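You operate a simulated robot arm through the tools that you are given. There is no shell and no other tool. Be economical: measure what you need, move in short steps, check, and stop when the job is done.

You run a simulated two-armed robot. Do the job below in one go: nothing can be reset, and whatever is moved stays where it is left.

## Task
Hold the clear jug with a yellow handle on the yellow bench top steady with one hand, lift the red coupling out of it with the other and set it down on the yellow bench top.

It is judged by the outcome, as a careful person would: the job done as asked, and still so three seconds after it is handed in. It fails if anything else is knocked over, pushed out of place, dropped, spilled or broken.

## Robot
Two 7-joint arms with two-finger parallel grippers on one trunk, on a base that drives. Base frame: it is fixed to the floor where the robot stands at the start and does not move with it; the origin is under the middle of the robot, x ahead of it, y to its left, z up; the surface under the hand at the start is at about z = 900. Readings come in mm, degrees, newtons and seconds.
The left shoulder is at the start at [50, 158, 1158], the right one opposite. With the tool pointing down near the work surface each hand reaches from about 240 to 660 mm from the robot's upright axis, wherever it stands, measured 20 degrees to its own side. Places, roughly: yellow bench top [600, 400, 900]. Payload 3.91 kg a hand.
The tool frame of a hand sits at the grasp point between the pads (the TCP): z along the fingers, y along the line on which they close. The tips reach 30 mm beyond it. Largest opening 110 mm; finger width 20, thickness 10; the body of the gripper, 48 by 112 mm, starts 55 mm behind the TCP.
Orientation is that of the tool frame in the base frame, as a unit quaternion [w, x, y, z]. With the fingers straight down and closing along the base's y, the tool's x points along the base's -x, its y along +y and its z along -z.

## Interface
- The arms move only by the tool jog_arm. It takes "left_motion", "right_motion" or both (then of equal length, played together; a hand with none holds still); each is a list of rows, each a list of 7 numbers: the shift along the base's x, y, z in mm, then the turn, a rotation vector about the base's x, y, z in degrees, then the finger opening in mm, from 0 to 110. In form: [[x, y, z, ax, ay, az, gripper], ...]. A call has 1 to 12 rows; each row shifts and turns the commanded pose from where the row before left it. Each row takes 0.2 s and may step no farther than 50 mm and 8.6 degrees from the row before; otherwise, or with a gripper value out of range, the whole call is refused. A pose out of reach is approached as far as the arm can. The call stops where the force on the tool passes 40 N (or 10 N more than at its start, if that is more) or the arm is blocked; 0.2 s more then pass. The fingers move at their own pace (about 153 mm/s each) and stop on an object; they squeeze with about 36 N. The grip force told is the motor's: it shows also when the fingers shut on nothing. Time passes only in rows, and 0.2 s behind the last, so rows that do not move let the fingers close. The reply holds the time, the measured pose of the TCP, the force on the tool along the base axes, the opening and the grip force, in the units named above and with some noise, with the torque about the TCP (base axes, N m) and any sound that the robot's microphone picked up.
- Cameras (640 x 400 px; columns grow to the right, rows downward): "scene" is now at [132, -3.2, 1310.8]; the picture's right is [-0.02, -1.00, 0.00], its down [-0.44, 0.01, -0.90] and it looks along [0.90, -0.01, -0.44] (base axes); focal length 214 px, centre (320, 200). "left" rides on the left gripper at [72, -17, -103] in its tool frame; the picture's right is [0.23, 0.97, 0.00], its down [-0.76, 0.18, -0.62] and it looks along [-0.61, 0.14, 0.78] (tool axes); focal length 222 px, centre (320, 200). "right" rides on the right gripper at [73, 17, -103] in its tool frame; the picture's right is [-0.23, 0.97, 0.00], its down [-0.76, -0.18, -0.62] and it looks along [-0.61, -0.14, 0.78] (tool axes); focal length 222 px, centre (320, 200). There is no depth. A picture from a camera that has moved, and an enlarged one, comes with that camera's place and axes in the base frame and with its lens.
- capture(camera): a new picture of that camera. The clock stands still meanwhile.
- slide_trunk(by): slides the trunk up (or, below 0, down) by that many mm; the arms and the scene camera ride with it, the base frame stays. It gives what a move gives, with no picture.
- steer(legs): drives the robot by 1 to 6 legs, each [ahead, turn to the left] in mm and degrees, along the robot's own axes; the way and the turn of a leg run together, so that a leg with both is an arc; at most 1500 mm and 180 degrees a leg. The arms and the cameras ride along, it lands a little off, and it stops where it bumps. It gives what a move gives.
- pan_tilt(pan, tilt): turns the head with the scene camera to pan (to the left, within 80 degrees either way) and tilt (down, from -29 to 69), counted from straight ahead of the robot. It gives what a move gives.
- enlarge(camera, box): a new picture of the part [left, top, right, bottom] of that camera's present view, enlarged. The clock stands still meanwhile.
- finish_job(): hands the job in; it is judged then, once.

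Go step by step. Nothing tells you exact positions but the pictures and the camera data: compare them with the known pose of the tool, close in by small moves and look again before you grip or let go. The budget is 120 turns and 108 pictures, counting those below and the enlarged ones. Unless the task says otherwise, let go and move clear before handing in.

The tools are called after ">>>" as name(argument=value, ...) on one line, values as JSON. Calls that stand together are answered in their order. jog_arm: Moves the arms, as the interface text tells. Its arguments: {"type":"object","properties":{"left_motion":{"type":"array"},"right_motion":{"type":"array"}},"required":[]} The other tools are called the same way: slide_trunk (by) slides the trunk up or down; steer (legs) drives the base; pan_tilt (pan, tilt) turns the head that bears the scene camera; capture (camera) takes a picture; enlarge (camera, box) takes an enlarged picture of a part of a camera's view; finish_job () hands the job in.

At the start:

```text
t: 0.0
left_tcp_pos: [358.4, 234.2, 1206.4]
left_ee_rot: [0.0, 0.0, 1.0, 0.0]
left_ft_force: [-0.1, 0.1, 0.4]
left_torque: [0.02, 0.02, -0.02]
left_finger_gap: 110.2
left_gripper_force: 0.2
right_tcp_pos: [390.3, -102.6, 1203.0]
right_ee_rot: [0.0, 0.001, 1.0, 0.0]
right_ft_force: [0.7, -0.4, 0.2]
right_torque: [-0.03, 0.0, 0.01]
right_finger_gap: 109.9
right_gripper_force: 0.0
trunk travel left (down, up): [-400.0, 82.0]
robot x, y, heading: [-3.4, -0.3, 0.0]
head pan, tilt: [-0.9, 26.0]
```

scene: 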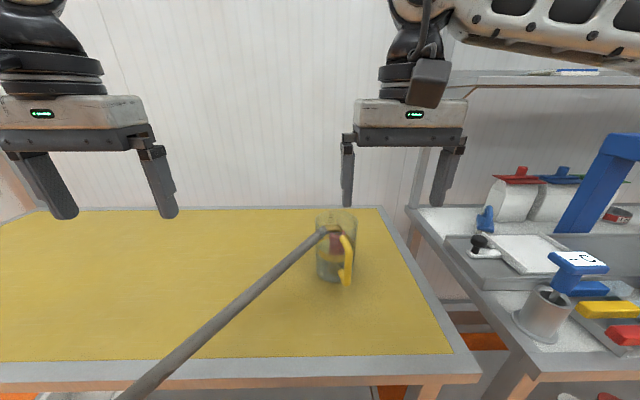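
right: 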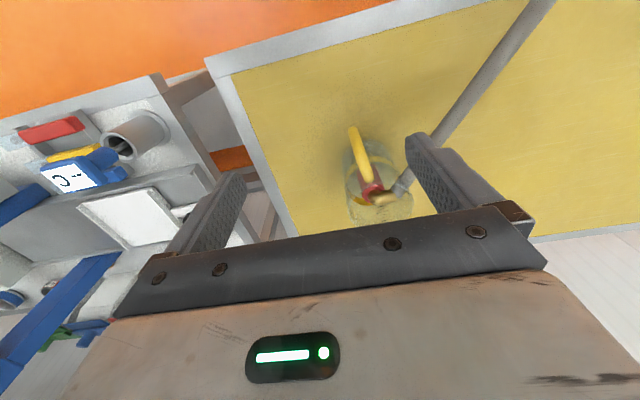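
left: 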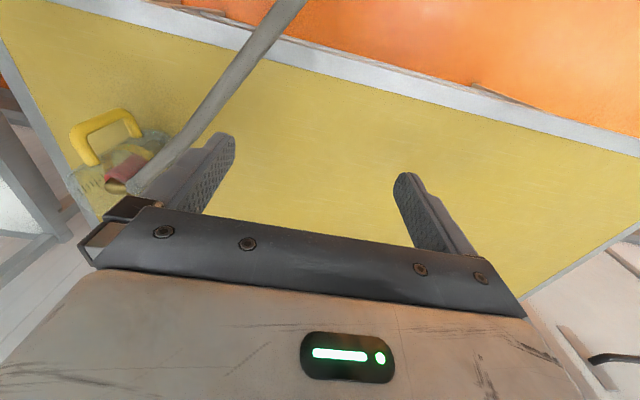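

I see the jug with the yellow handle near the bench's right side, with a red thing inside, and a long grey bar that seems to end at the jug. I'll take closer looks first.

>>> enlarge(camera="scene", box=[270, 190, 400, 300])

>>> enlarge(camera="right", box=[300, 90, 480, 240])

>>> enlarge(camera="left", box=[40, 60, 240, 230])

```text
3.64 times, centred on (335, 245) of scene
camera zoom: at [132.0, -3.2, 1310.8], right [-0.02, -1.0, 0.0], down [-0.44, 0.01, -0.9], along [0.9, -0.01, -0.44], focal length 780 px, centre (266, 36)
```

zoom: 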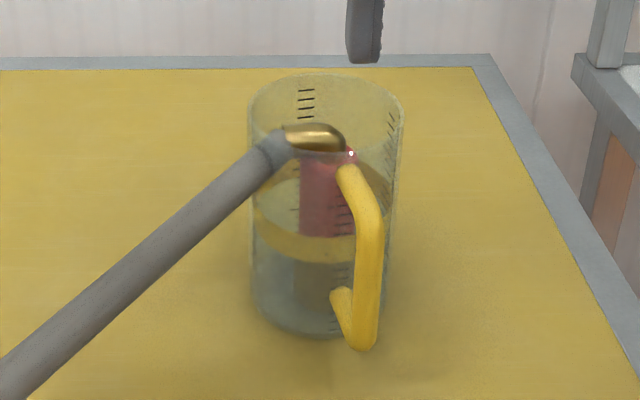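

```text
2.67 times, centred on (390, 165) of right
camera zoom: at [317.5, -85.0, 1306.4], right [0.23, 0.97, 0.0], down [0.76, -0.18, 0.62], along [0.61, -0.14, -0.78], focal length 592 px, centre (133, 293)
```

zoom: 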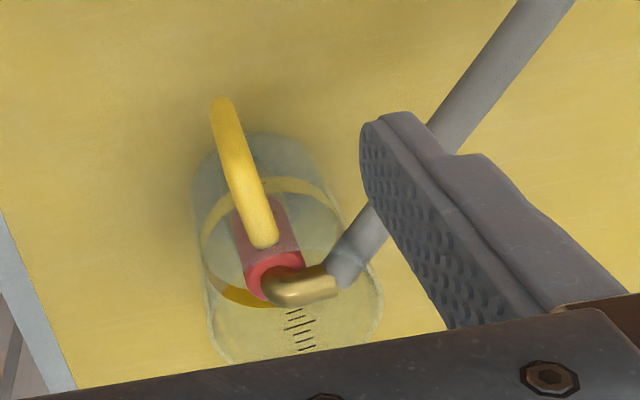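

```text
2.35 times, centred on (140, 145) of left
camera zoom: at [286.7, 217.1, 1311.0], right [-0.23, 0.97, 0.0], down [0.76, 0.18, 0.62], along [0.61, 0.14, -0.78], focal length 523 px, centre (744, 329)
```

zoom: 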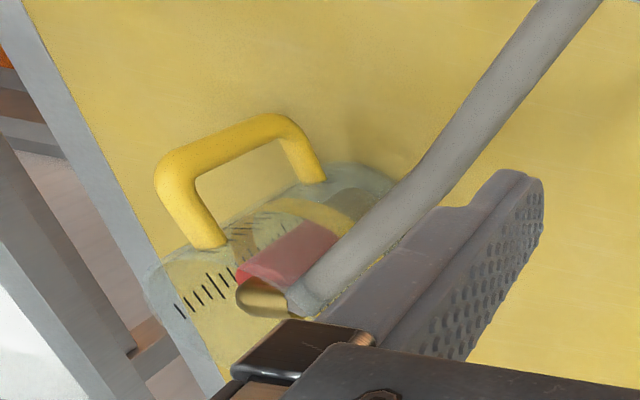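

The red piece has a brass elbow at its top joined to the long grey bar. I'll follow the bar with the head to see where it ends.

>>> pan_tilt(pan=25, tilt=55)

>>> capture(camera="scene")

```text
t: 0.9
left_tcp_pos: [358.4, 233.4, 1206.0]
left_ee_rot: [0.0, 0.0, 1.0, 0.0]
left_ft_force: [0.1, -0.5, 0.1]
left_torque: [0.01, 0.01, -0.01]
left_finger_gap: 109.7
left_gripper_force: 0.1
right_tcp_pos: [389.9, -102.1, 1203.1]
right_ee_rot: [0.0, 0.001, 1.0, -0.001]
right_ft_force: [-0.3, 0.0, 0.4]
right_torque: [0.02, 0.01, 0.0]
right_finger_gap: 110.1
right_gripper_force: 0.1
trunk travel left (down, up): [-400.0, 82.0]
robot x, y, heading: [1.7, -0.5, 0.2]
head pan, tilt: [25.0, 55.0]
```

```text
101 pictures are left
camera scene: at [105.5, 28.7, 1268.5], right [0.42, -0.91, 0.0], down [-0.74, -0.35, -0.57], along [0.52, 0.24, -0.82], focal length 214 px, centre (320, 200)
```

scene: 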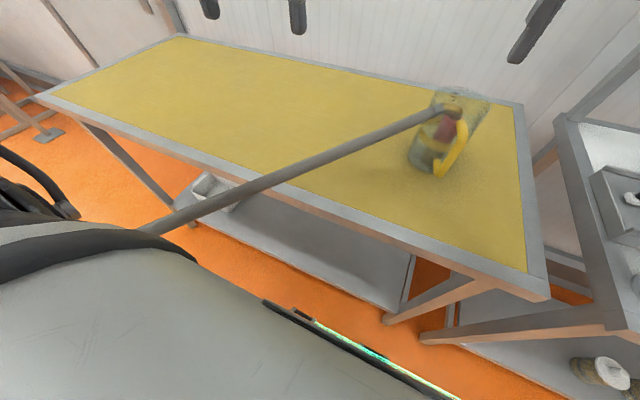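

>>> pan_tilt(pan=65, tilt=45)

>>> capture(camera="scene")

```text
t: 2.0
left_tcp_pos: [359.6, 235.0, 1207.2]
left_ee_rot: [0.0, 0.0, 1.0, 0.001]
left_ft_force: [0.1, 0.3, 0.2]
left_torque: [0.02, -0.02, 0.02]
left_finger_gap: 110.0
left_gripper_force: 0.0
right_tcp_pos: [391.0, -103.4, 1204.5]
right_ee_rot: [0.0, 0.001, 1.0, 0.0]
right_ft_force: [0.3, 0.5, -0.2]
right_torque: [0.02, -0.02, -0.01]
right_finger_gap: 110.2
right_gripper_force: 0.1
trunk travel left (down, up): [-400.0, 82.0]
robot x, y, heading: [1.0, 3.1, 0.1]
head pan, tilt: [65.0, 45.0]
```

```text
100 pictures are left
camera scene: at [74.5, 72.0, 1281.8], right [0.91, -0.42, 0.0], down [-0.3, -0.64, -0.71], along [0.3, 0.64, -0.71], focal length 214 px, centre (320, 200)
```

scene: 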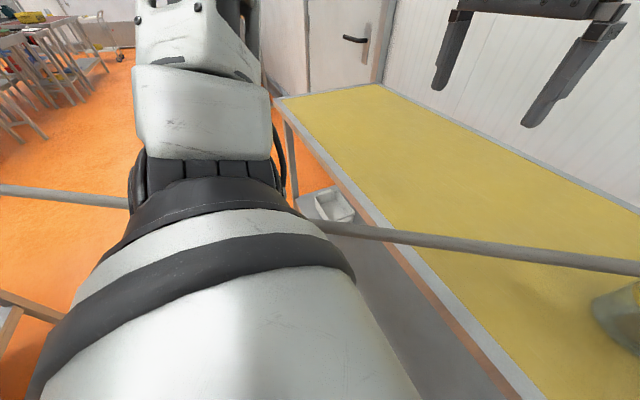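

>>> pan_tilt(pan=80, tilt=15)

>>> capture(camera="scene")

```text
t: 3.0
left_tcp_pos: [357.7, 234.6, 1206.4]
left_ee_rot: [0.0, 0.0, 1.0, -0.001]
left_ft_force: [0.4, -0.9, 0.2]
left_torque: [0.01, 0.0, 0.02]
left_finger_gap: 110.0
left_gripper_force: 0.1
right_tcp_pos: [390.6, -101.5, 1203.3]
right_ee_rot: [0.0, 0.001, 1.0, -0.001]
right_ft_force: [0.4, -0.4, -0.1]
right_torque: [0.01, -0.02, 0.01]
right_finger_gap: 110.0
right_gripper_force: 0.1
trunk travel left (down, up): [-400.0, 82.0]
robot x, y, heading: [1.1, -0.3, -0.1]
head pan, tilt: [80.0, 15.0]
```

```text
99 pictures are left
camera scene: at [56.4, 90.3, 1328.6], right [0.98, -0.17, 0.0], down [-0.05, -0.26, -0.97], along [0.17, 0.95, -0.26], focal length 214 px, centre (320, 200)
```

scene: 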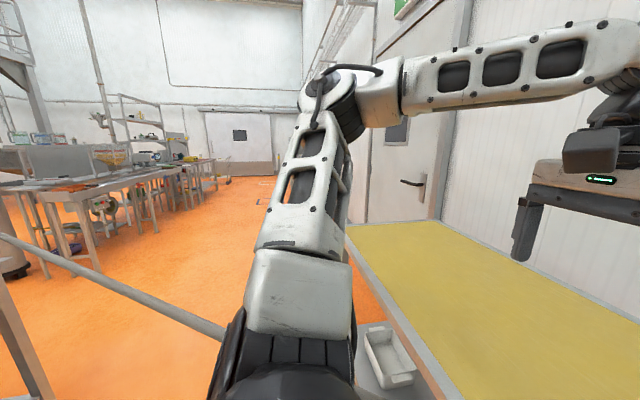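

The bar looks like a hose running from the brass elbow back past my left side, and the coupling stands in the jug around (541, -48), with the jug centre near (562, -45). I'll back the right hand off to the side and look from higher and closer.

>>> pan_tilt(pan=-5, tilt=40)

>>> jog_arm(right_motion=[[0, -30, 10, 0, 0, 0, 110], [0, -30, 10, 0, 0, 0, 110], [0, -30, 10, 0, 0, 0, 110], [0, -30, 0, 0, 0, 0, 110]], left_motion=[[0, -20, 0, 0, 0, 0, 110], [0, -20, 0, 0, 0, 0, 110], [0, -20, 0, 0, 0, 0, 110], [0, -20, 0, 0, 0, 0, 110]])

>>> enlarge(camera="scene", box=[260, 90, 440, 220])

>>> capture(camera="right")

>>> capture(camera="left")

```text
t: 4.5
left_tcp_pos: [358.8, 234.5, 1206.7]
left_ee_rot: [0.0, -0.001, 1.0, 0.0]
left_ft_force: [-0.5, -1.0, 0.9]
left_torque: [-0.02, 0.01, 0.01]
left_finger_gap: 110.0
left_gripper_force: 0.1
right_tcp_pos: [390.2, -102.0, 1203.6]
right_ee_rot: [0.0, 0.001, 1.0, 0.0]
right_ft_force: [-1.6, -0.5, -0.1]
right_torque: [0.0, -0.05, -0.01]
right_finger_gap: 110.0
right_gripper_force: 0.0
trunk travel left (down, up): [-400.0, 82.0]
robot x, y, heading: [2.7, 1.9, -0.0]
head pan, tilt: [-5.0, 40.0]
```

```text
t: 5.5
left_tcp_pos: [357.8, 154.5, 1207.1]
left_ee_rot: [0.001, 0.0, 1.0, 0.0]
left_ft_force: [0.6, 0.4, -0.7]
left_torque: [0.0, 0.04, 0.01]
left_finger_gap: 110.2
left_gripper_force: 0.1
right_tcp_pos: [390.1, -224.9, 1233.7]
right_ee_rot: [0.0, 0.001, 1.0, 0.001]
right_ft_force: [0.7, 0.1, 0.4]
right_torque: [0.02, -0.03, 0.02]
right_finger_gap: 109.9
right_gripper_force: 0.0
trunk travel left (down, up): [-400.0, 82.0]
robot x, y, heading: [-2.1, -3.7, -0.0]
head pan, tilt: [-5.0, 40.0]
```

```text
3.08 times, centred on (350, 155) of scene
camera zoom: at [125.1, -9.7, 1289.0], right [-0.09, -1.0, 0.0], down [-0.64, 0.06, -0.77], along [0.76, -0.07, -0.64], focal length 660 px, centre (228, 338)
```

zoom: 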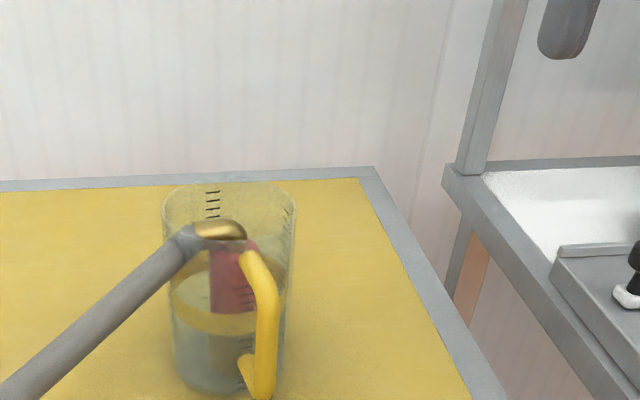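

```text
97 pictures are left
camera right: at [316.0, -207.0, 1336.2], right [0.23, 0.97, 0.0], down [0.76, -0.18, 0.62], along [0.61, -0.14, -0.78], focal length 222 px, centre (320, 200)
```

right: 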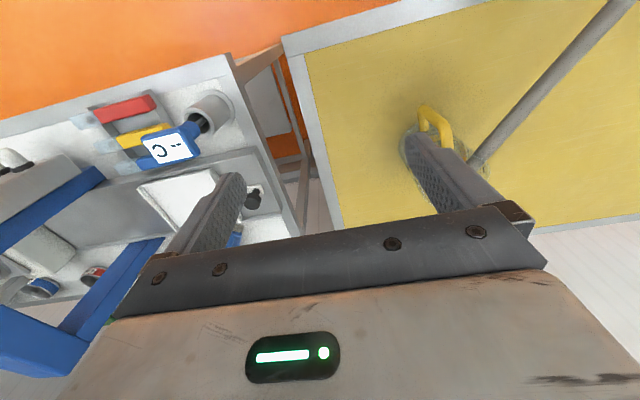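

```text
96 pictures are left
camera left: at [286.6, 136.6, 1311.0], right [-0.23, 0.97, 0.0], down [0.76, 0.18, 0.62], along [0.61, 0.14, -0.78], focal length 222 px, centre (320, 200)
```

left: 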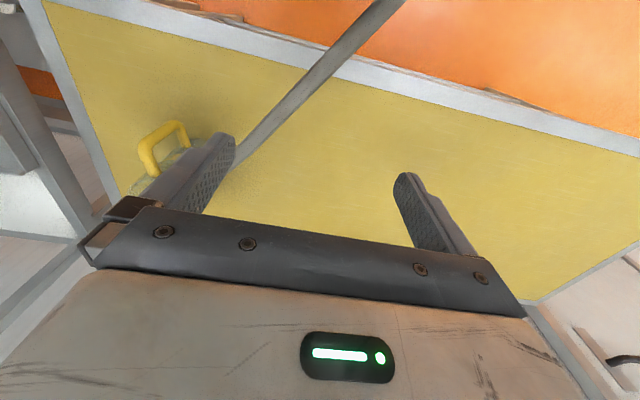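

The jug is half full of clear liquid with the coupling standing in it. I'll place the right hand high in front of the jug to see into it from above.

>>> jog_arm(right_motion=[[15, 40, 5, 0, 0, 0, 110], [15, 40, 5, 0, 0, 0, 110], [15, 40, 5, 0, 0, 0, 110], [15, 40, 0, 0, 0, 0, 110]], left_motion=[[0, 20, 0, 0, 0, 0, 110], [0, 20, 0, 0, 0, 0, 110], [0, 20, 0, 0, 0, 0, 110], [0, 20, 0, 0, 0, 0, 110]])

>>> capture(camera="right")

```text
t: 6.5
left_tcp_pos: [358.6, 235.4, 1206.8]
left_ee_rot: [0.0, 0.001, 1.0, -0.001]
left_ft_force: [0.0, -0.8, 0.5]
left_torque: [-0.01, -0.01, -0.03]
left_finger_gap: 109.8
left_gripper_force: 0.0
right_tcp_pos: [451.4, -62.4, 1248.7]
right_ee_rot: [0.0, 0.001, 1.0, 0.001]
right_ft_force: [-0.8, -0.8, 0.0]
right_torque: [-0.01, -0.01, 0.01]
right_finger_gap: 110.1
right_gripper_force: 0.1
trunk travel left (down, up): [-400.0, 82.0]
robot x, y, heading: [-0.2, -0.3, -0.1]
head pan, tilt: [-5.0, 40.0]
```

```text
95 pictures are left
camera right: at [378.0, -44.8, 1351.6], right [0.23, 0.97, 0.0], down [0.76, -0.18, 0.62], along [0.61, -0.14, -0.78], focal length 222 px, centre (320, 200)
```

right: 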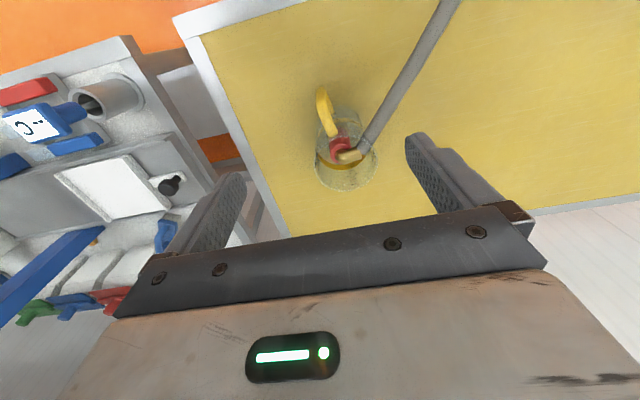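

>>> enlarge(camera="right", box=[290, 75, 402, 200])

```text
3.20 times, centred on (346, 138) of right
camera zoom: at [378.0, -44.8, 1351.6], right [0.23, 0.97, 0.0], down [0.76, -0.18, 0.62], along [0.61, -0.14, -0.78], focal length 711 px, centre (237, 400)
```

zoom: 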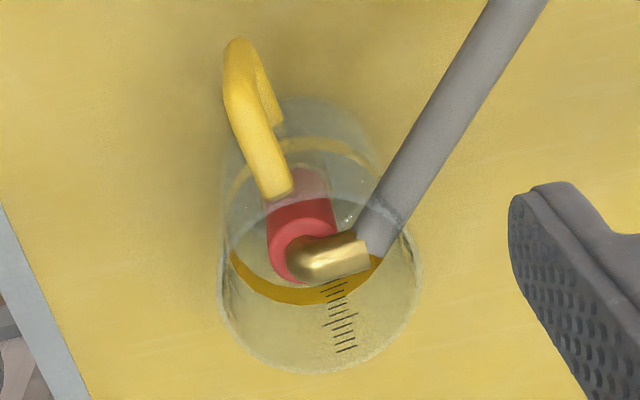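

The handle's vertical bar is at about (466, -62), spanning z 944 to 1037, and the rim is at about z 1047, centred near (557, -45). I'll pitch the right hand 45° forward and bring it in front of the handle.

>>> jog_arm(right_motion=[[-8, -2, -20, 0, -7.5, 0, 70], [-8, -2, -20, 0, -7.5, 0, 70], [-8, -2, -20, 0, -7.5, 0, 70], [-8, -2, -25, 0, -7.5, 0, 70], [-8, -2, -25, 0, -7.5, 0, 70], [-8, -2, -25, 0, -7.5, 0, 70], [0, 0, 0, 0, 0, 5, 70], [0, 0, 0, 0, 0, 5, 70]])

>>> capture(camera="right")

>>> capture(camera="scene")

```text
t: 8.3
left_tcp_pos: [358.2, 234.2, 1207.9]
left_ee_rot: [0.0, 0.0, 1.0, 0.0]
left_ft_force: [-0.5, 0.7, 0.2]
left_torque: [-0.01, -0.02, 0.01]
left_finger_gap: 109.8
left_gripper_force: 0.0
right_tcp_pos: [402.4, -75.1, 1115.3]
right_ee_rot: [0.382, -0.081, 0.92, 0.036]
right_ft_force: [0.0, 0.3, -0.2]
right_torque: [-0.02, 0.01, 0.04]
right_finger_gap: 70.2
right_gripper_force: 0.0
trunk travel left (down, up): [-400.0, 82.0]
robot x, y, heading: [2.2, -2.6, -0.3]
head pan, tilt: [-5.0, 40.0]
```

```text
93 pictures are left
camera right: at [276.2, -79.1, 1135.6], right [-0.01, 0.99, 0.16], down [0.13, -0.16, 0.98], along [0.99, 0.03, -0.12], focal length 222 px, centre (320, 200)
```

right: 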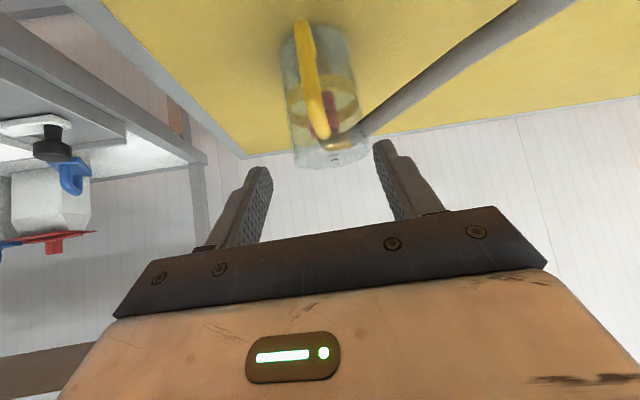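

```text
92 pictures are left
camera scene: at [124.8, -9.3, 1289.1], right [-0.09, -1.0, 0.0], down [-0.64, 0.06, -0.77], along [0.76, -0.07, -0.64], focal length 214 px, centre (320, 200)
```

scene: 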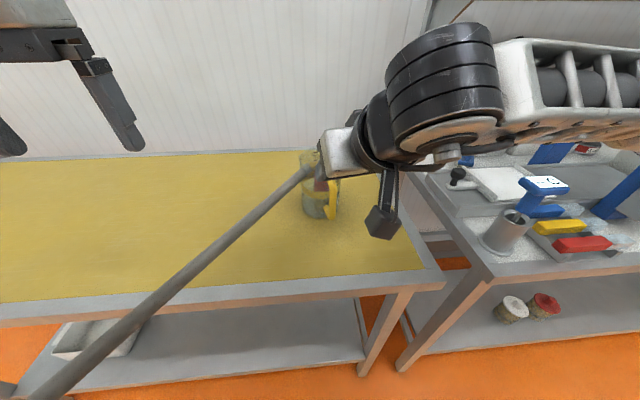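

>>> enlarge(camera="right", box=[250, 10, 410, 180])

```text
2.35 times, centred on (330, 95) of right
camera zoom: at [276.2, -79.1, 1135.6], right [-0.01, 0.99, 0.16], down [0.13, -0.16, 0.98], along [0.99, 0.03, -0.12], focal length 523 px, centre (296, 447)
```

zoom: 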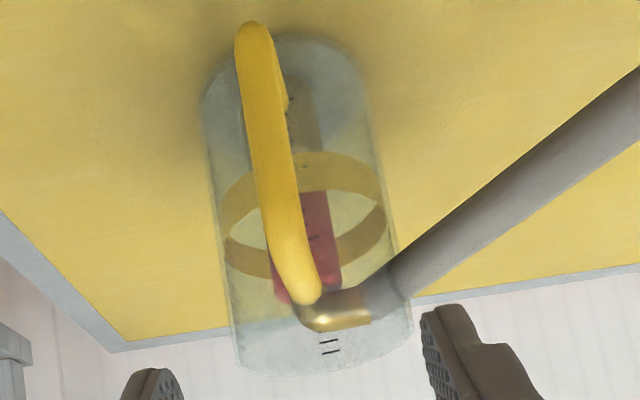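

The handle position is confirmed at about (466, -62). I'm moving the right hand down and onto the handle bar with the fingers open.

>>> jog_arm(right_motion=[[7, 2, -35, 0, 0, 0, 70], [8, 3, -35, 0, 0, 0, 70], [12, 2, -13, 0, 0, 0, 60], [12, 2, -13, 0, 0, 0, 60], [12, 2, -12, 0, 0, 0, 60], [0, 0, 0, 0, 0, 0, 60]])

>>> enlarge(camera="right", box=[180, 0, 480, 240])

>>> enlarge(camera="scene", box=[260, 130, 440, 270])

```text
t: 9.8
left_tcp_pos: [358.2, 234.7, 1207.7]
left_ee_rot: [-0.001, 0.0, 1.0, 0.0]
left_ft_force: [-0.9, 0.2, -0.1]
left_torque: [0.0, 0.04, 0.0]
left_finger_gap: 110.0
left_gripper_force: 0.1
right_tcp_pos: [452.3, -63.3, 1004.7]
right_ee_rot: [0.381, -0.08, 0.92, 0.034]
right_ft_force: [-0.9, -0.6, -0.4]
right_torque: [-0.01, 0.03, -0.02]
right_finger_gap: 59.8
right_gripper_force: 0.1
trunk travel left (down, up): [-400.0, 82.0]
robot x, y, heading: [0.4, -2.7, 0.2]
head pan, tilt: [-5.0, 40.0]
```

```text
1.67 times, centred on (330, 120) of right
camera zoom: at [327.2, -67.4, 1026.2], right [-0.01, 0.99, 0.16], down [0.13, -0.16, 0.98], along [0.99, 0.03, -0.12], focal length 370 px, centre (303, 333)
```

zoom: 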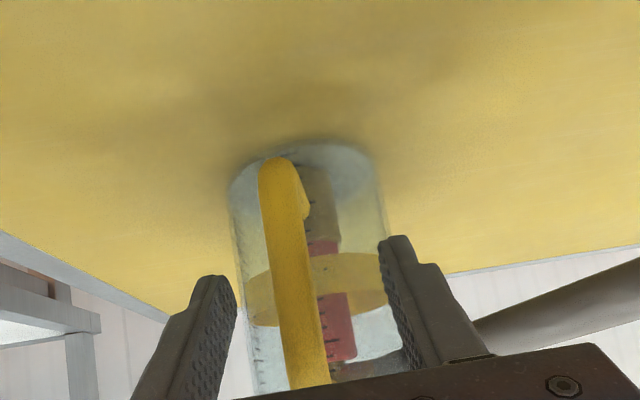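

```text
2.86 times, centred on (350, 200) of scene
camera zoom: at [124.7, -9.1, 1289.1], right [-0.09, -1.0, 0.0], down [-0.64, 0.06, -0.77], along [0.76, -0.07, -0.64], focal length 613 px, centre (234, 200)
```

zoom: 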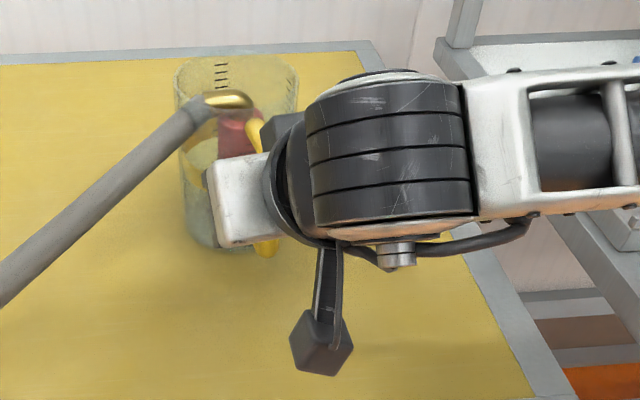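

The fingers straddle the handle, off centre by a few mm. I'm shifting, advancing the last bit and closing gently on it.

>>> jog_arm(right_motion=[[6, -1, -5, 0, 0, 0, 50], [7, -1, -5, 0, 0, 0, 40], [0, 0, 0, 0, 0, 0, 30]])

>>> enlarge(camera="right", box=[180, 0, 480, 240])

```text
t: 10.6
left_tcp_pos: [357.5, 233.5, 1207.7]
left_ee_rot: [0.0, 0.0, 1.0, 0.001]
left_ft_force: [-0.5, 0.4, -0.1]
left_torque: [-0.02, 0.01, 0.01]
left_finger_gap: 110.0
left_gripper_force: 0.1
right_tcp_pos: [466.6, -65.4, 997.0]
right_ee_rot: [0.38, -0.08, 0.921, 0.034]
right_ft_force: [0.1, -0.2, -0.3]
right_torque: [0.0, 0.01, 0.03]
right_finger_gap: 29.9
right_gripper_force: 0.1
trunk travel left (down, up): [-400.0, 82.0]
robot x, y, heading: [4.3, 0.4, -0.3]
head pan, tilt: [-5.0, 40.0]
```

```text
1.67 times, centred on (330, 120) of right
camera zoom: at [340.3, -69.4, 1016.8], right [-0.01, 0.99, 0.16], down [0.13, -0.16, 0.98], along [0.99, 0.03, -0.12], focal length 370 px, centre (303, 333)
```

zoom: 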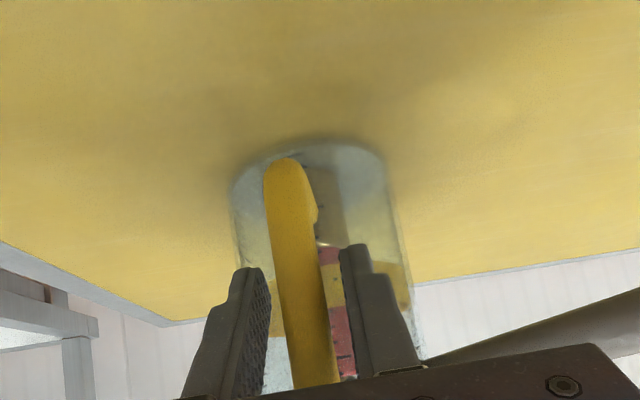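

>>> jog_arm(right_motion=[[0, -1.5, 0, 0, 0, 0, 22], [0, 0, 0, 0, 0, 0, 16], [0, 0, 0, 0, 0, 0, 12], [0, 0, 0, 0, 0, 0, 5], [0, 0, 0, 0, 0, 0, 0]])

>>> enlarge(camera="right", box=[180, 0, 480, 240])

>>> enlarge(camera="scene", box=[260, 130, 440, 270])

```text
t: 11.8
left_tcp_pos: [357.6, 234.8, 1207.5]
left_ee_rot: [0.0, 0.0, 1.0, 0.0]
left_ft_force: [0.4, -0.3, -0.1]
left_torque: [0.0, 0.0, 0.01]
left_finger_gap: 110.4
left_gripper_force: 0.1
right_tcp_pos: [466.1, -65.8, 994.6]
right_ee_rot: [0.381, -0.079, 0.921, 0.033]
right_ft_force: [-0.3, 0.3, 0.2]
right_torque: [-0.05, -0.02, 0.01]
right_finger_gap: 15.6
right_gripper_force: 36.0
trunk travel left (down, up): [-400.0, 82.0]
robot x, y, heading: [2.9, -0.1, 0.2]
head pan, tilt: [-5.0, 40.0]
```

```text
1.67 times, centred on (330, 120) of right
camera zoom: at [340.6, -70.7, 1016.5], right [-0.01, 0.99, 0.16], down [0.13, -0.16, 0.98], along [0.99, 0.03, -0.12], focal length 370 px, centre (303, 333)
```

zoom: 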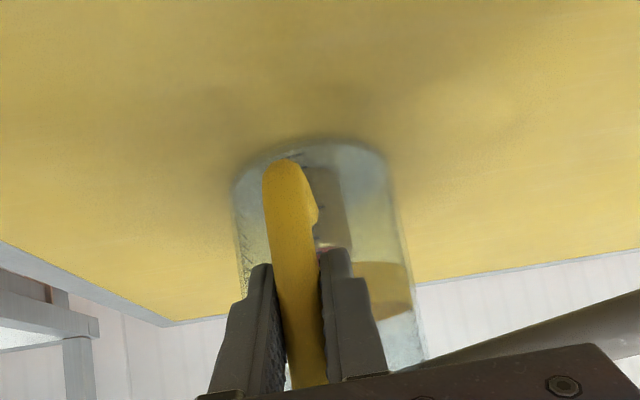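

```text
2.86 times, centred on (350, 200) of scene
camera zoom: at [124.8, -9.0, 1289.1], right [-0.09, -1.0, 0.0], down [-0.64, 0.06, -0.77], along [0.76, -0.07, -0.64], focal length 613 px, centre (234, 200)
```

zoom: 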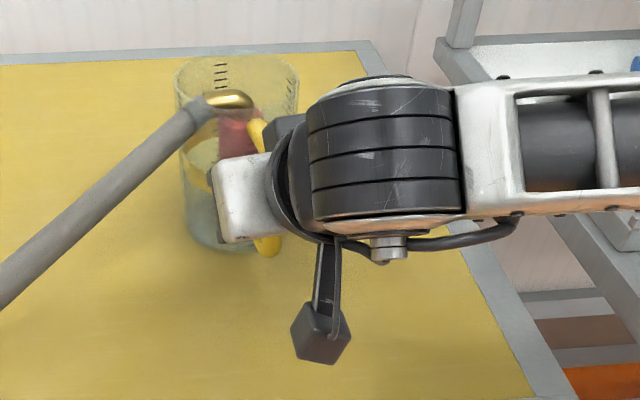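

The handle is held firmly at a 15.6 mm grip. Next I swing the left hand over the jug, high up, turned so the fingers close roughly along x, to look in.

>>> jog_arm(left_motion=[[19, -28, 2, 0, 0, -8, 110], [19, -28, 2, 0, 0, -8, 110], [19, -28, 2, 0, 0, -8, 100], [19, -28, 2, 0, 0, -8, 90], [19, -28, 2, 0, 0, -8, 80], [19, -28, 2, 0, 0, -8, 70], [19, -28, 0, 0, 0, -8, 60], [19, -28, 0, 0, 0, -8, 60], [19, -28, 0, 0, 0, -8, 60]])

>>> capture(camera="left")

>>> capture(camera="scene")

```text
t: 13.8
left_tcp_pos: [424.2, 150.9, 1207.5]
left_ee_rot: [0.001, 0.589, 0.808, 0.0]
left_ft_force: [0.4, 0.7, -0.5]
left_torque: [0.03, 0.01, 0.03]
left_finger_gap: 60.1
left_gripper_force: 0.1
left hand out of reach, approached as far as the arm can: row 4, 5, 6, 7, 8, 9
right_tcp_pos: [467.2, -66.5, 995.1]
right_ee_rot: [0.381, -0.08, 0.921, 0.034]
right_ft_force: [-0.6, 0.0, -0.1]
right_torque: [-0.06, 0.03, -0.03]
right_finger_gap: 15.4
right_gripper_force: 36.1
trunk travel left (down, up): [-400.0, 82.0]
robot x, y, heading: [1.6, 0.7, -0.2]
head pan, tilt: [-5.0, 40.0]
```

```text
85 pictures are left
camera left: at [387.0, 214.4, 1311.8], right [0.86, 0.51, 0.0], down [0.4, -0.67, 0.62], along [0.32, -0.53, -0.78], focal length 222 px, centre (320, 200)
```

left: 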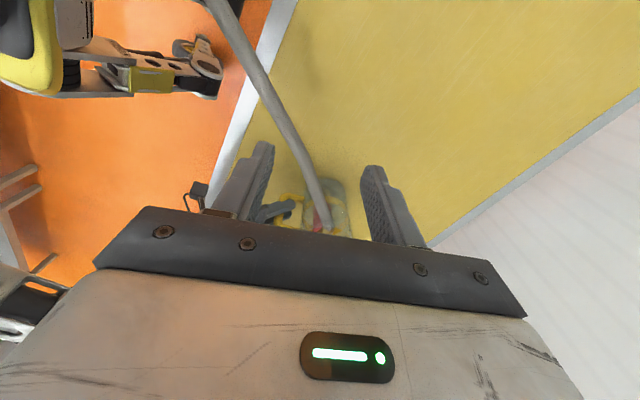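

```text
84 pictures are left
camera scene: at [124.7, -9.1, 1289.1], right [-0.09, -1.0, 0.0], down [-0.64, 0.06, -0.77], along [0.76, -0.07, -0.64], focal length 214 px, centre (320, 200)
```

scene: 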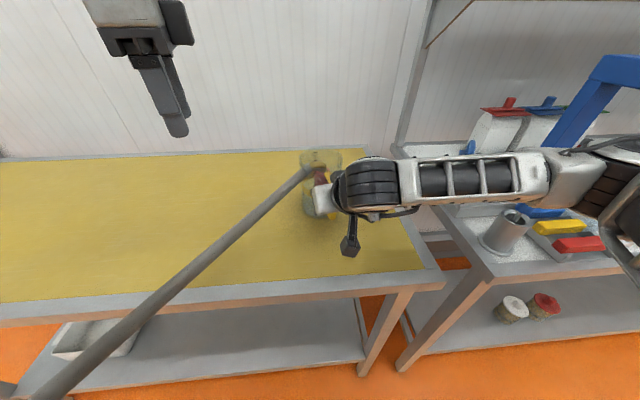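

The left arm ran out of reach at that height. I'll lower it by 90 mm, where reach should be better, staying above the rim and hose.

>>> jog_arm(left_motion=[[0, 0, -30, 0, 0, 0, 60], [0, 0, -30, 0, 0, 0, 60], [0, 0, -30, 0, 0, 0, 60]])

```text
t: 14.6
left_tcp_pos: [425.2, 152.8, 1117.2]
left_ee_rot: [0.001, 0.588, 0.809, 0.0]
left_ft_force: [-0.2, -1.0, 1.0]
left_torque: [0.04, 0.0, -0.02]
left_finger_gap: 59.8
left_gripper_force: 0.0
right_tcp_pos: [466.1, -66.5, 995.5]
right_ee_rot: [0.382, -0.079, 0.92, 0.034]
right_ft_force: [-1.0, -0.1, 0.3]
right_torque: [-0.11, -0.02, 0.01]
right_finger_gap: 15.4
right_gripper_force: 35.9
trunk travel left (down, up): [-400.0, 82.0]
robot x, y, heading: [-2.0, 2.5, -0.3]
head pan, tilt: [-5.0, 40.0]
```

Commands count from where the arm actually is. Now I move toward the jug at z ≈ 1117.

>>> jog_arm(left_motion=[[20, -28, 0, 0, 0, 0, 60], [20, -28, 0, 0, 0, 0, 60], [20, -28, 0, 0, 0, 0, 60], [20, -28, 0, 0, 0, 0, 60]])

>>> capture(camera="left")

>>> capture(camera="scene")

```text
t: 15.6
left_tcp_pos: [440.2, 128.5, 1118.9]
left_ee_rot: [0.001, 0.587, 0.81, 0.0]
left_ft_force: [-0.8, 0.6, 0.4]
left_torque: [0.01, 0.02, -0.06]
left_finger_gap: 59.9
left_gripper_force: 0.1
left hand out of reach, approached as far as the arm can: row 1, 2, 3, 4
right_tcp_pos: [466.5, -65.0, 996.2]
right_ee_rot: [0.382, -0.081, 0.92, 0.035]
right_ft_force: [-1.2, -0.4, 0.3]
right_torque: [0.0, -0.01, 0.01]
right_finger_gap: 15.3
right_gripper_force: 35.9
trunk travel left (down, up): [-400.0, 82.0]
robot x, y, heading: [-1.3, 1.3, 0.0]
head pan, tilt: [-5.0, 40.0]
```

```text
83 pictures are left
camera left: at [403.1, 192.0, 1222.5], right [0.86, 0.52, 0.0], down [0.41, -0.67, 0.62], along [0.32, -0.53, -0.78], focal length 222 px, centre (320, 200)
```

left: 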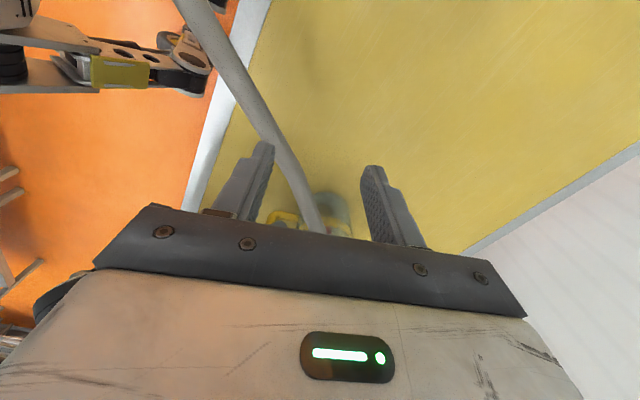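

```text
82 pictures are left
camera scene: at [124.6, -9.2, 1289.1], right [-0.09, -1.0, 0.0], down [-0.64, 0.06, -0.77], along [0.76, -0.07, -0.64], focal length 214 px, centre (320, 200)
```

scene: 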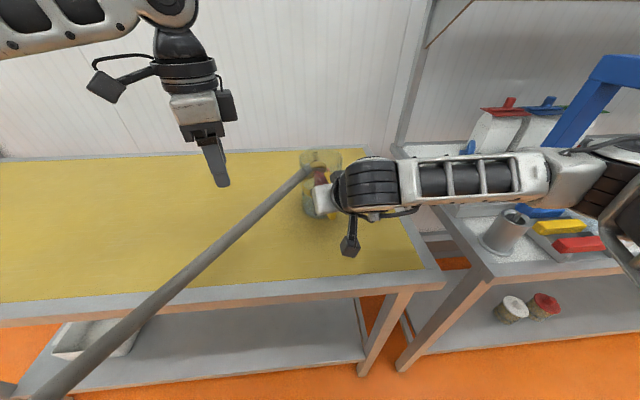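

Not a distance limit, so probably a wrist joint limit. I'll turn the left wrist back by 40° and try the same move.

>>> jog_arm(left_motion=[[0, 0, 10, 0, 0, 8, 60], [0, 0, 10, 0, 0, 8, 60], [0, 0, 10, 0, 0, 8, 60], [0, 0, 0, 0, 0, 8, 60], [0, 0, 0, 0, 0, 8, 60], [20, -28, 0, 0, 0, 0, 60], [20, -28, 0, 0, 0, 0, 60], [20, -28, 0, 0, 0, 0, 60]])

```text
t: 17.4
left_tcp_pos: [439.9, 132.0, 1139.6]
left_ee_rot: [0.002, 0.342, 0.94, 0.0]
left_ft_force: [0.4, 0.2, 1.0]
left_torque: [0.03, 0.0, -0.02]
left_finger_gap: 60.2
left_gripper_force: 0.0
left hand out of reach, approached as far as the arm can: row 2, 3, 6, 7, 8
right_tcp_pos: [465.7, -66.5, 995.3]
right_ee_rot: [0.38, -0.081, 0.921, 0.034]
right_ft_force: [0.5, -0.8, 0.1]
right_torque: [-0.04, -0.03, -0.01]
right_finger_gap: 14.9
right_gripper_force: 36.1
trunk travel left (down, up): [-400.0, 82.0]
robot x, y, heading: [0.1, -0.9, 0.1]
head pan, tilt: [-5.0, 40.0]
```

The limit depends on arm posture, not yaw. I'll test how reach changes lower down, going forward over the empty bench left of the hose.

>>> jog_arm(left_motion=[[0, 20, -25, 0, 0, 0, 60], [0, 20, -25, 0, 0, 0, 60], [0, 10, -25, 0, 0, 0, 60], [0, 0, -25, 0, 0, 0, 60], [40, 0, 0, 0, 0, 0, 60], [40, 0, 0, 0, 0, 0, 60], [40, 0, 0, 0, 0, 0, 60]])

```text
t: 18.9
left_tcp_pos: [528.6, 206.9, 1041.6]
left_ee_rot: [0.002, 0.343, 0.94, 0.0]
left_ft_force: [0.4, -0.1, 0.7]
left_torque: [-0.01, 0.02, 0.04]
left_finger_gap: 60.1
left_gripper_force: 0.1
left hand out of reach, approached as far as the arm can: row 6, 7
right_tcp_pos: [466.7, -66.6, 994.6]
right_ee_rot: [0.381, -0.08, 0.92, 0.034]
right_ft_force: [0.3, 0.8, -0.3]
right_torque: [-0.05, -0.02, 0.0]
right_finger_gap: 15.2
right_gripper_force: 35.4
trunk travel left (down, up): [-400.0, 82.0]
robot x, y, heading: [2.1, 0.6, -0.0]
head pan, tilt: [-5.0, 40.0]
```

Reach grows lower down, so I need to be closer and higher: release the handle, raise the trunk, and drive nearer. First I release and back off the right hand along its approach, and raise the left.

>>> jog_arm(right_motion=[[0, 1, 0, 0, 0, 0, 25], [0, 0, 0, 0, 0, 0, 50], [-12, -2, 12, 0, 0, 0, 60], [-15, -3, 15, 0, 0, 0, 60], [-20, -3, 20, 0, 0, 0, 60], [-10, 0, 30, 0, 0, 0, 60], [-10, 0, 30, 0, 0, 0, 60]], left_motion=[[-30, 0, 10, 0, 0, 0, 60], [-30, 0, 10, 0, 0, 0, 60], [-30, 0, 20, 0, 0, 0, 60], [-30, 0, 20, 0, 0, 0, 60], [-20, 0, 20, 0, 0, 0, 60], [-20, 0, 20, 0, 0, 0, 60], [0, 0, 20, 0, 0, 0, 60]])

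>>> pan_tilt(pan=0, tilt=69)

>>> capture(camera="scene")

```text
t: 20.6
left_tcp_pos: [366.8, 203.9, 1162.3]
left_ee_rot: [0.0, 0.343, 0.94, -0.001]
left_ft_force: [0.0, -0.6, -0.5]
left_torque: [-0.02, -0.01, 0.0]
left_finger_gap: 59.8
left_gripper_force: 0.1
right_tcp_pos: [397.9, -74.2, 1105.1]
right_ee_rot: [0.382, -0.08, 0.92, 0.034]
right_ft_force: [-0.2, -0.8, 1.0]
right_torque: [0.03, 0.02, -0.01]
right_finger_gap: 60.1
right_gripper_force: 0.0
trunk travel left (down, up): [-400.0, 82.0]
robot x, y, heading: [-0.7, 1.1, -0.0]
head pan, tilt: [-5.0, 40.0]
```

```text
t: 21.5
left_tcp_pos: [368.6, 205.1, 1162.0]
left_ee_rot: [0.001, 0.342, 0.94, 0.0]
left_ft_force: [-1.0, 0.7, 0.6]
left_torque: [0.01, 0.02, 0.01]
left_finger_gap: 59.9
left_gripper_force: 0.0
right_tcp_pos: [398.3, -73.7, 1103.5]
right_ee_rot: [0.381, -0.08, 0.92, 0.033]
right_ft_force: [-0.5, -0.7, 0.7]
right_torque: [-0.02, -0.02, 0.0]
right_finger_gap: 60.0
right_gripper_force: 0.2
trunk travel left (down, up): [-400.0, 82.0]
robot x, y, heading: [-0.0, 5.0, -0.1]
head pan, tilt: [0.0, 68.8]
```

```text
81 pictures are left
camera scene: at [96.1, -1.7, 1253.0], right [0.0, -1.0, 0.0], down [-0.93, 0.0, -0.36], along [0.36, 0.0, -0.93], focal length 214 px, centre (320, 200)
```

scene: 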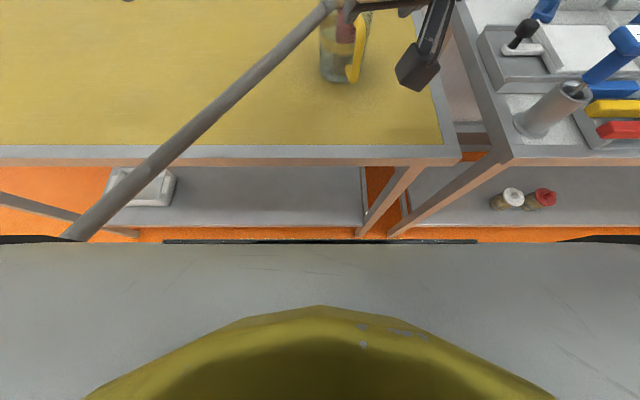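

The bench's front edge is at about x 315; my base's footprint isn't visible. I'll raise the trunk fully first, then creep forward in a small step.

>>> slide_trunk(by=80)

>>> pan_tilt(pan=70, tilt=65)

>>> capture(camera="scene")

>>> capture(camera="left")

```text
t: 22.6
left_tcp_pos: [368.0, 203.2, 1241.7]
left_ee_rot: [0.001, 0.342, 0.94, 0.0]
left_ft_force: [0.2, -0.6, 0.2]
left_torque: [-0.02, -0.02, 0.0]
left_finger_gap: 59.9
left_gripper_force: 0.1
right_tcp_pos: [398.4, -73.7, 1184.5]
right_ee_rot: [0.381, -0.08, 0.92, 0.034]
right_ft_force: [-0.6, -0.7, 0.8]
right_torque: [-0.01, 0.01, 0.0]
right_finger_gap: 60.1
right_gripper_force: 0.0
trunk travel left (down, up): [-480.0, 2.0]
robot x, y, heading: [-2.4, 1.1, -0.1]
head pan, tilt: [0.0, 68.8]
```

```text
t: 24.1
left_tcp_pos: [367.9, 205.0, 1242.0]
left_ee_rot: [0.001, 0.343, 0.939, -0.001]
left_ft_force: [0.0, 1.1, 0.2]
left_torque: [-0.02, 0.02, 0.0]
left_finger_gap: 59.6
left_gripper_force: 0.1
right_tcp_pos: [399.7, -73.3, 1184.2]
right_ee_rot: [0.382, -0.079, 0.92, 0.034]
right_ft_force: [0.5, -0.4, 0.5]
right_torque: [0.02, 0.01, 0.03]
right_finger_gap: 60.1
right_gripper_force: 0.1
trunk travel left (down, up): [-480.0, 2.0]
robot x, y, heading: [1.0, -1.6, -0.2]
head pan, tilt: [70.0, 65.0]
```

```text
80 pictures are left
camera scene: at [60.9, 55.3, 1336.8], right [0.94, -0.34, 0.0], down [-0.31, -0.85, -0.42], along [0.14, 0.4, -0.91], focal length 214 px, centre (320, 200)
```

scene: 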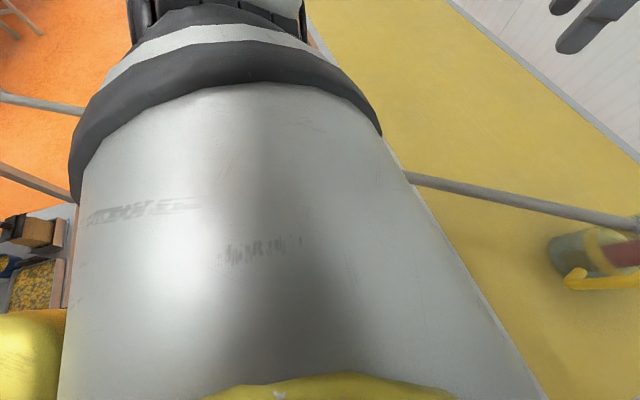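

```text
79 pictures are left
camera left: at [302.0, 237.4, 1346.2], right [0.45, 0.89, 0.0], down [0.7, -0.35, 0.62], along [0.56, -0.28, -0.78], focal length 222 px, centre (320, 200)
```

left: 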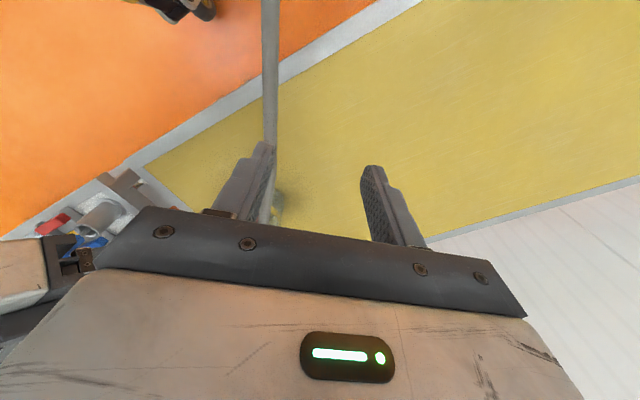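

The floor items seen by the left wrist camera show my base front near x 100, well short of the bench at about 315. I'll drive ahead 90 mm with the hands high.

>>> steer(legs=[[45, 0]])

>>> steer(legs=[[45, 0]])

>>> capture(camera="scene")

```text
t: 25.0
left_tcp_pos: [413.6, 204.8, 1242.1]
left_ee_rot: [0.001, 0.342, 0.94, 0.0]
left_ft_force: [0.0, -0.5, -0.5]
left_torque: [0.0, 0.03, 0.0]
left_finger_gap: 60.1
left_gripper_force: 0.0
right_tcp_pos: [444.2, -73.2, 1182.9]
right_ee_rot: [0.381, -0.081, 0.92, 0.034]
right_ft_force: [-0.6, -0.3, 0.4]
right_torque: [-0.01, 0.0, -0.02]
right_finger_gap: 60.2
right_gripper_force: 0.1
trunk travel left (down, up): [-480.0, 2.0]
robot x, y, heading: [45.9, 6.6, 0.0]
head pan, tilt: [70.0, 65.0]
```

```text
t: 25.8
left_tcp_pos: [424.4, 204.3, 1240.8]
left_ee_rot: [0.002, 0.342, 0.94, -0.001]
left_ft_force: [0.2, 0.1, 0.5]
left_torque: [0.02, -0.02, 0.03]
left_finger_gap: 60.0
left_gripper_force: 0.1
right_tcp_pos: [455.6, -73.1, 1184.8]
right_ee_rot: [0.383, -0.079, 0.92, 0.034]
right_ft_force: [0.0, -0.3, -0.9]
right_torque: [-0.04, -0.05, 0.0]
right_finger_gap: 59.9
right_gripper_force: 0.0
trunk travel left (down, up): [-480.0, 2.0]
robot x, y, heading: [52.8, 0.6, 0.1]
head pan, tilt: [70.0, 65.0]
stopped in leg 1: the robot was blocked; the commanded pose is now the measured one
```

```text
78 pictures are left
camera scene: at [117.2, 55.4, 1336.8], right [0.94, -0.34, 0.0], down [-0.31, -0.85, -0.42], along [0.14, 0.4, -0.91], focal length 214 px, centre (320, 200)
```

scene: 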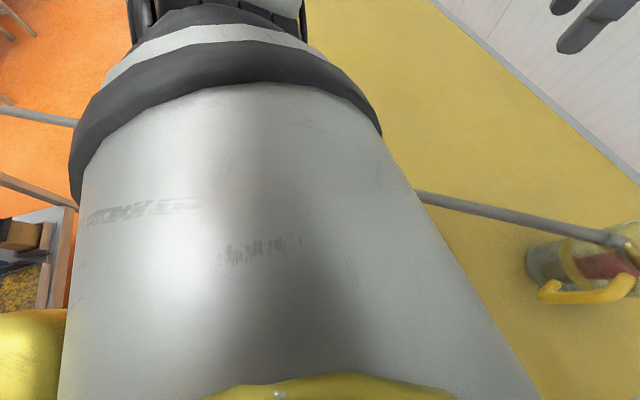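

I got about 52 mm before bumping; the jug looks undisturbed. I'll back off a few mm and return the right hand to just before the handle.

>>> steer(legs=[[-4, 0]])

>>> jog_arm(right_motion=[[-11, 0, -33, 0, 0, 0, 60], [-11, 0, -33, 0, 0, 0, 60], [-11, 0, -34, 0, 0, 0, 60], [-5, 0, -34, 0, 0, 0, 60], [12, 2, -13, 0, 0, 0, 60], [12, 2, -13, 0, 0, 0, 60]])

>>> enlarge(camera="right", box=[180, 0, 480, 240])

```text
t: 26.5
left_tcp_pos: [420.6, 203.4, 1243.3]
left_ee_rot: [0.002, 0.342, 0.94, 0.0]
left_ft_force: [-0.2, -0.2, -0.7]
left_torque: [0.02, -0.01, 0.04]
left_finger_gap: 59.8
left_gripper_force: 0.0
right_tcp_pos: [450.6, -73.8, 1184.1]
right_ee_rot: [0.383, -0.08, 0.92, 0.034]
right_ft_force: [-0.3, 0.5, 0.3]
right_torque: [-0.01, 0.03, -0.02]
right_finger_gap: 59.8
right_gripper_force: 0.1
trunk travel left (down, up): [-480.0, 2.0]
robot x, y, heading: [52.9, 2.5, -0.0]
head pan, tilt: [70.0, 65.0]
```

```text
t: 27.9
left_tcp_pos: [420.8, 202.9, 1242.0]
left_ee_rot: [0.002, 0.342, 0.94, -0.001]
left_ft_force: [0.1, 1.0, -0.3]
left_torque: [0.04, 0.01, 0.02]
left_finger_gap: 59.9
left_gripper_force: 0.1
right_tcp_pos: [438.5, -69.4, 1023.0]
right_ee_rot: [0.382, -0.08, 0.92, 0.035]
right_ft_force: [0.2, 0.2, 1.0]
right_torque: [-0.02, -0.02, -0.04]
right_finger_gap: 60.2
right_gripper_force: 0.1
trunk travel left (down, up): [-480.0, 2.0]
robot x, y, heading: [55.1, -1.7, 0.1]
head pan, tilt: [70.0, 65.0]
```

```text
1.67 times, centred on (330, 120) of right
camera zoom: at [312.9, -73.1, 1044.0], right [-0.01, 0.99, 0.16], down [0.12, -0.16, 0.98], along [0.99, 0.03, -0.12], focal length 370 px, centre (303, 333)
```

zoom: 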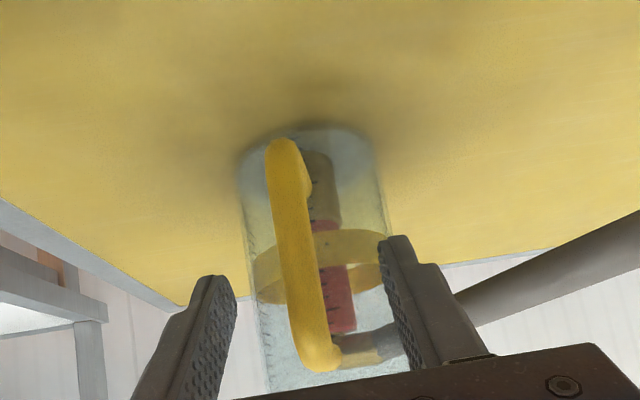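

Alignment matches the earlier grasp. I'm advancing and closing on the handle.

>>> jog_arm(right_motion=[[14, 1, -14, 0, 0, 0, 55], [14, 2, -14, 0, 0, 0, 45], [0, 0, 0, 0, 0, 0, 25], [0, 0, 0, 0, 0, 0, 16], [0, 0, 0, 0, 0, 0, 10], [0, 0, 0, 0, 0, 0, 0], [0, 0, 0, 0, 0, 0, 0]])

>>> pan_tilt(pan=0, tilt=45)

>>> capture(camera="scene")

```text
t: 29.5
left_tcp_pos: [420.4, 204.3, 1242.3]
left_ee_rot: [0.002, 0.341, 0.94, -0.001]
left_ft_force: [-0.4, -0.1, 0.1]
left_torque: [0.01, 0.03, -0.01]
left_finger_gap: 60.3
left_gripper_force: 0.1
right_tcp_pos: [465.4, -63.2, 994.2]
right_ee_rot: [0.382, -0.079, 0.92, 0.033]
right_ft_force: [-0.2, 0.6, 0.5]
right_torque: [-0.05, -0.1, 0.02]
right_finger_gap: 15.3
right_gripper_force: 35.9
trunk travel left (down, up): [-480.0, 2.0]
robot x, y, heading: [55.2, 0.7, 0.4]
head pan, tilt: [70.0, 65.0]
```

```text
t: 30.9
left_tcp_pos: [420.7, 204.2, 1242.8]
left_ee_rot: [0.002, 0.342, 0.94, -0.001]
left_ft_force: [-0.9, 0.0, -0.2]
left_torque: [0.01, -0.03, -0.01]
left_finger_gap: 59.9
left_gripper_force: 0.1
right_tcp_pos: [466.6, -63.3, 994.6]
right_ee_rot: [0.382, -0.079, 0.92, 0.033]
right_ft_force: [-0.2, -0.2, -1.1]
right_torque: [-0.02, -0.02, -0.02]
right_finger_gap: 15.4
right_gripper_force: 36.4
trunk travel left (down, up): [-480.0, 2.0]
robot x, y, heading: [54.0, 1.6, -0.1]
head pan, tilt: [0.0, 45.0]
```

```text
76 pictures are left
camera scene: at [174.2, -1.6, 1361.8], right [0.0, -1.0, 0.0], down [-0.71, 0.0, -0.71], along [0.71, 0.0, -0.71], focal length 214 px, centre (320, 200)
```

scene: 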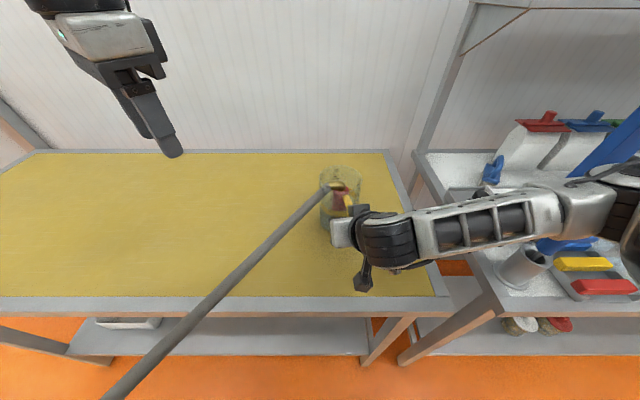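

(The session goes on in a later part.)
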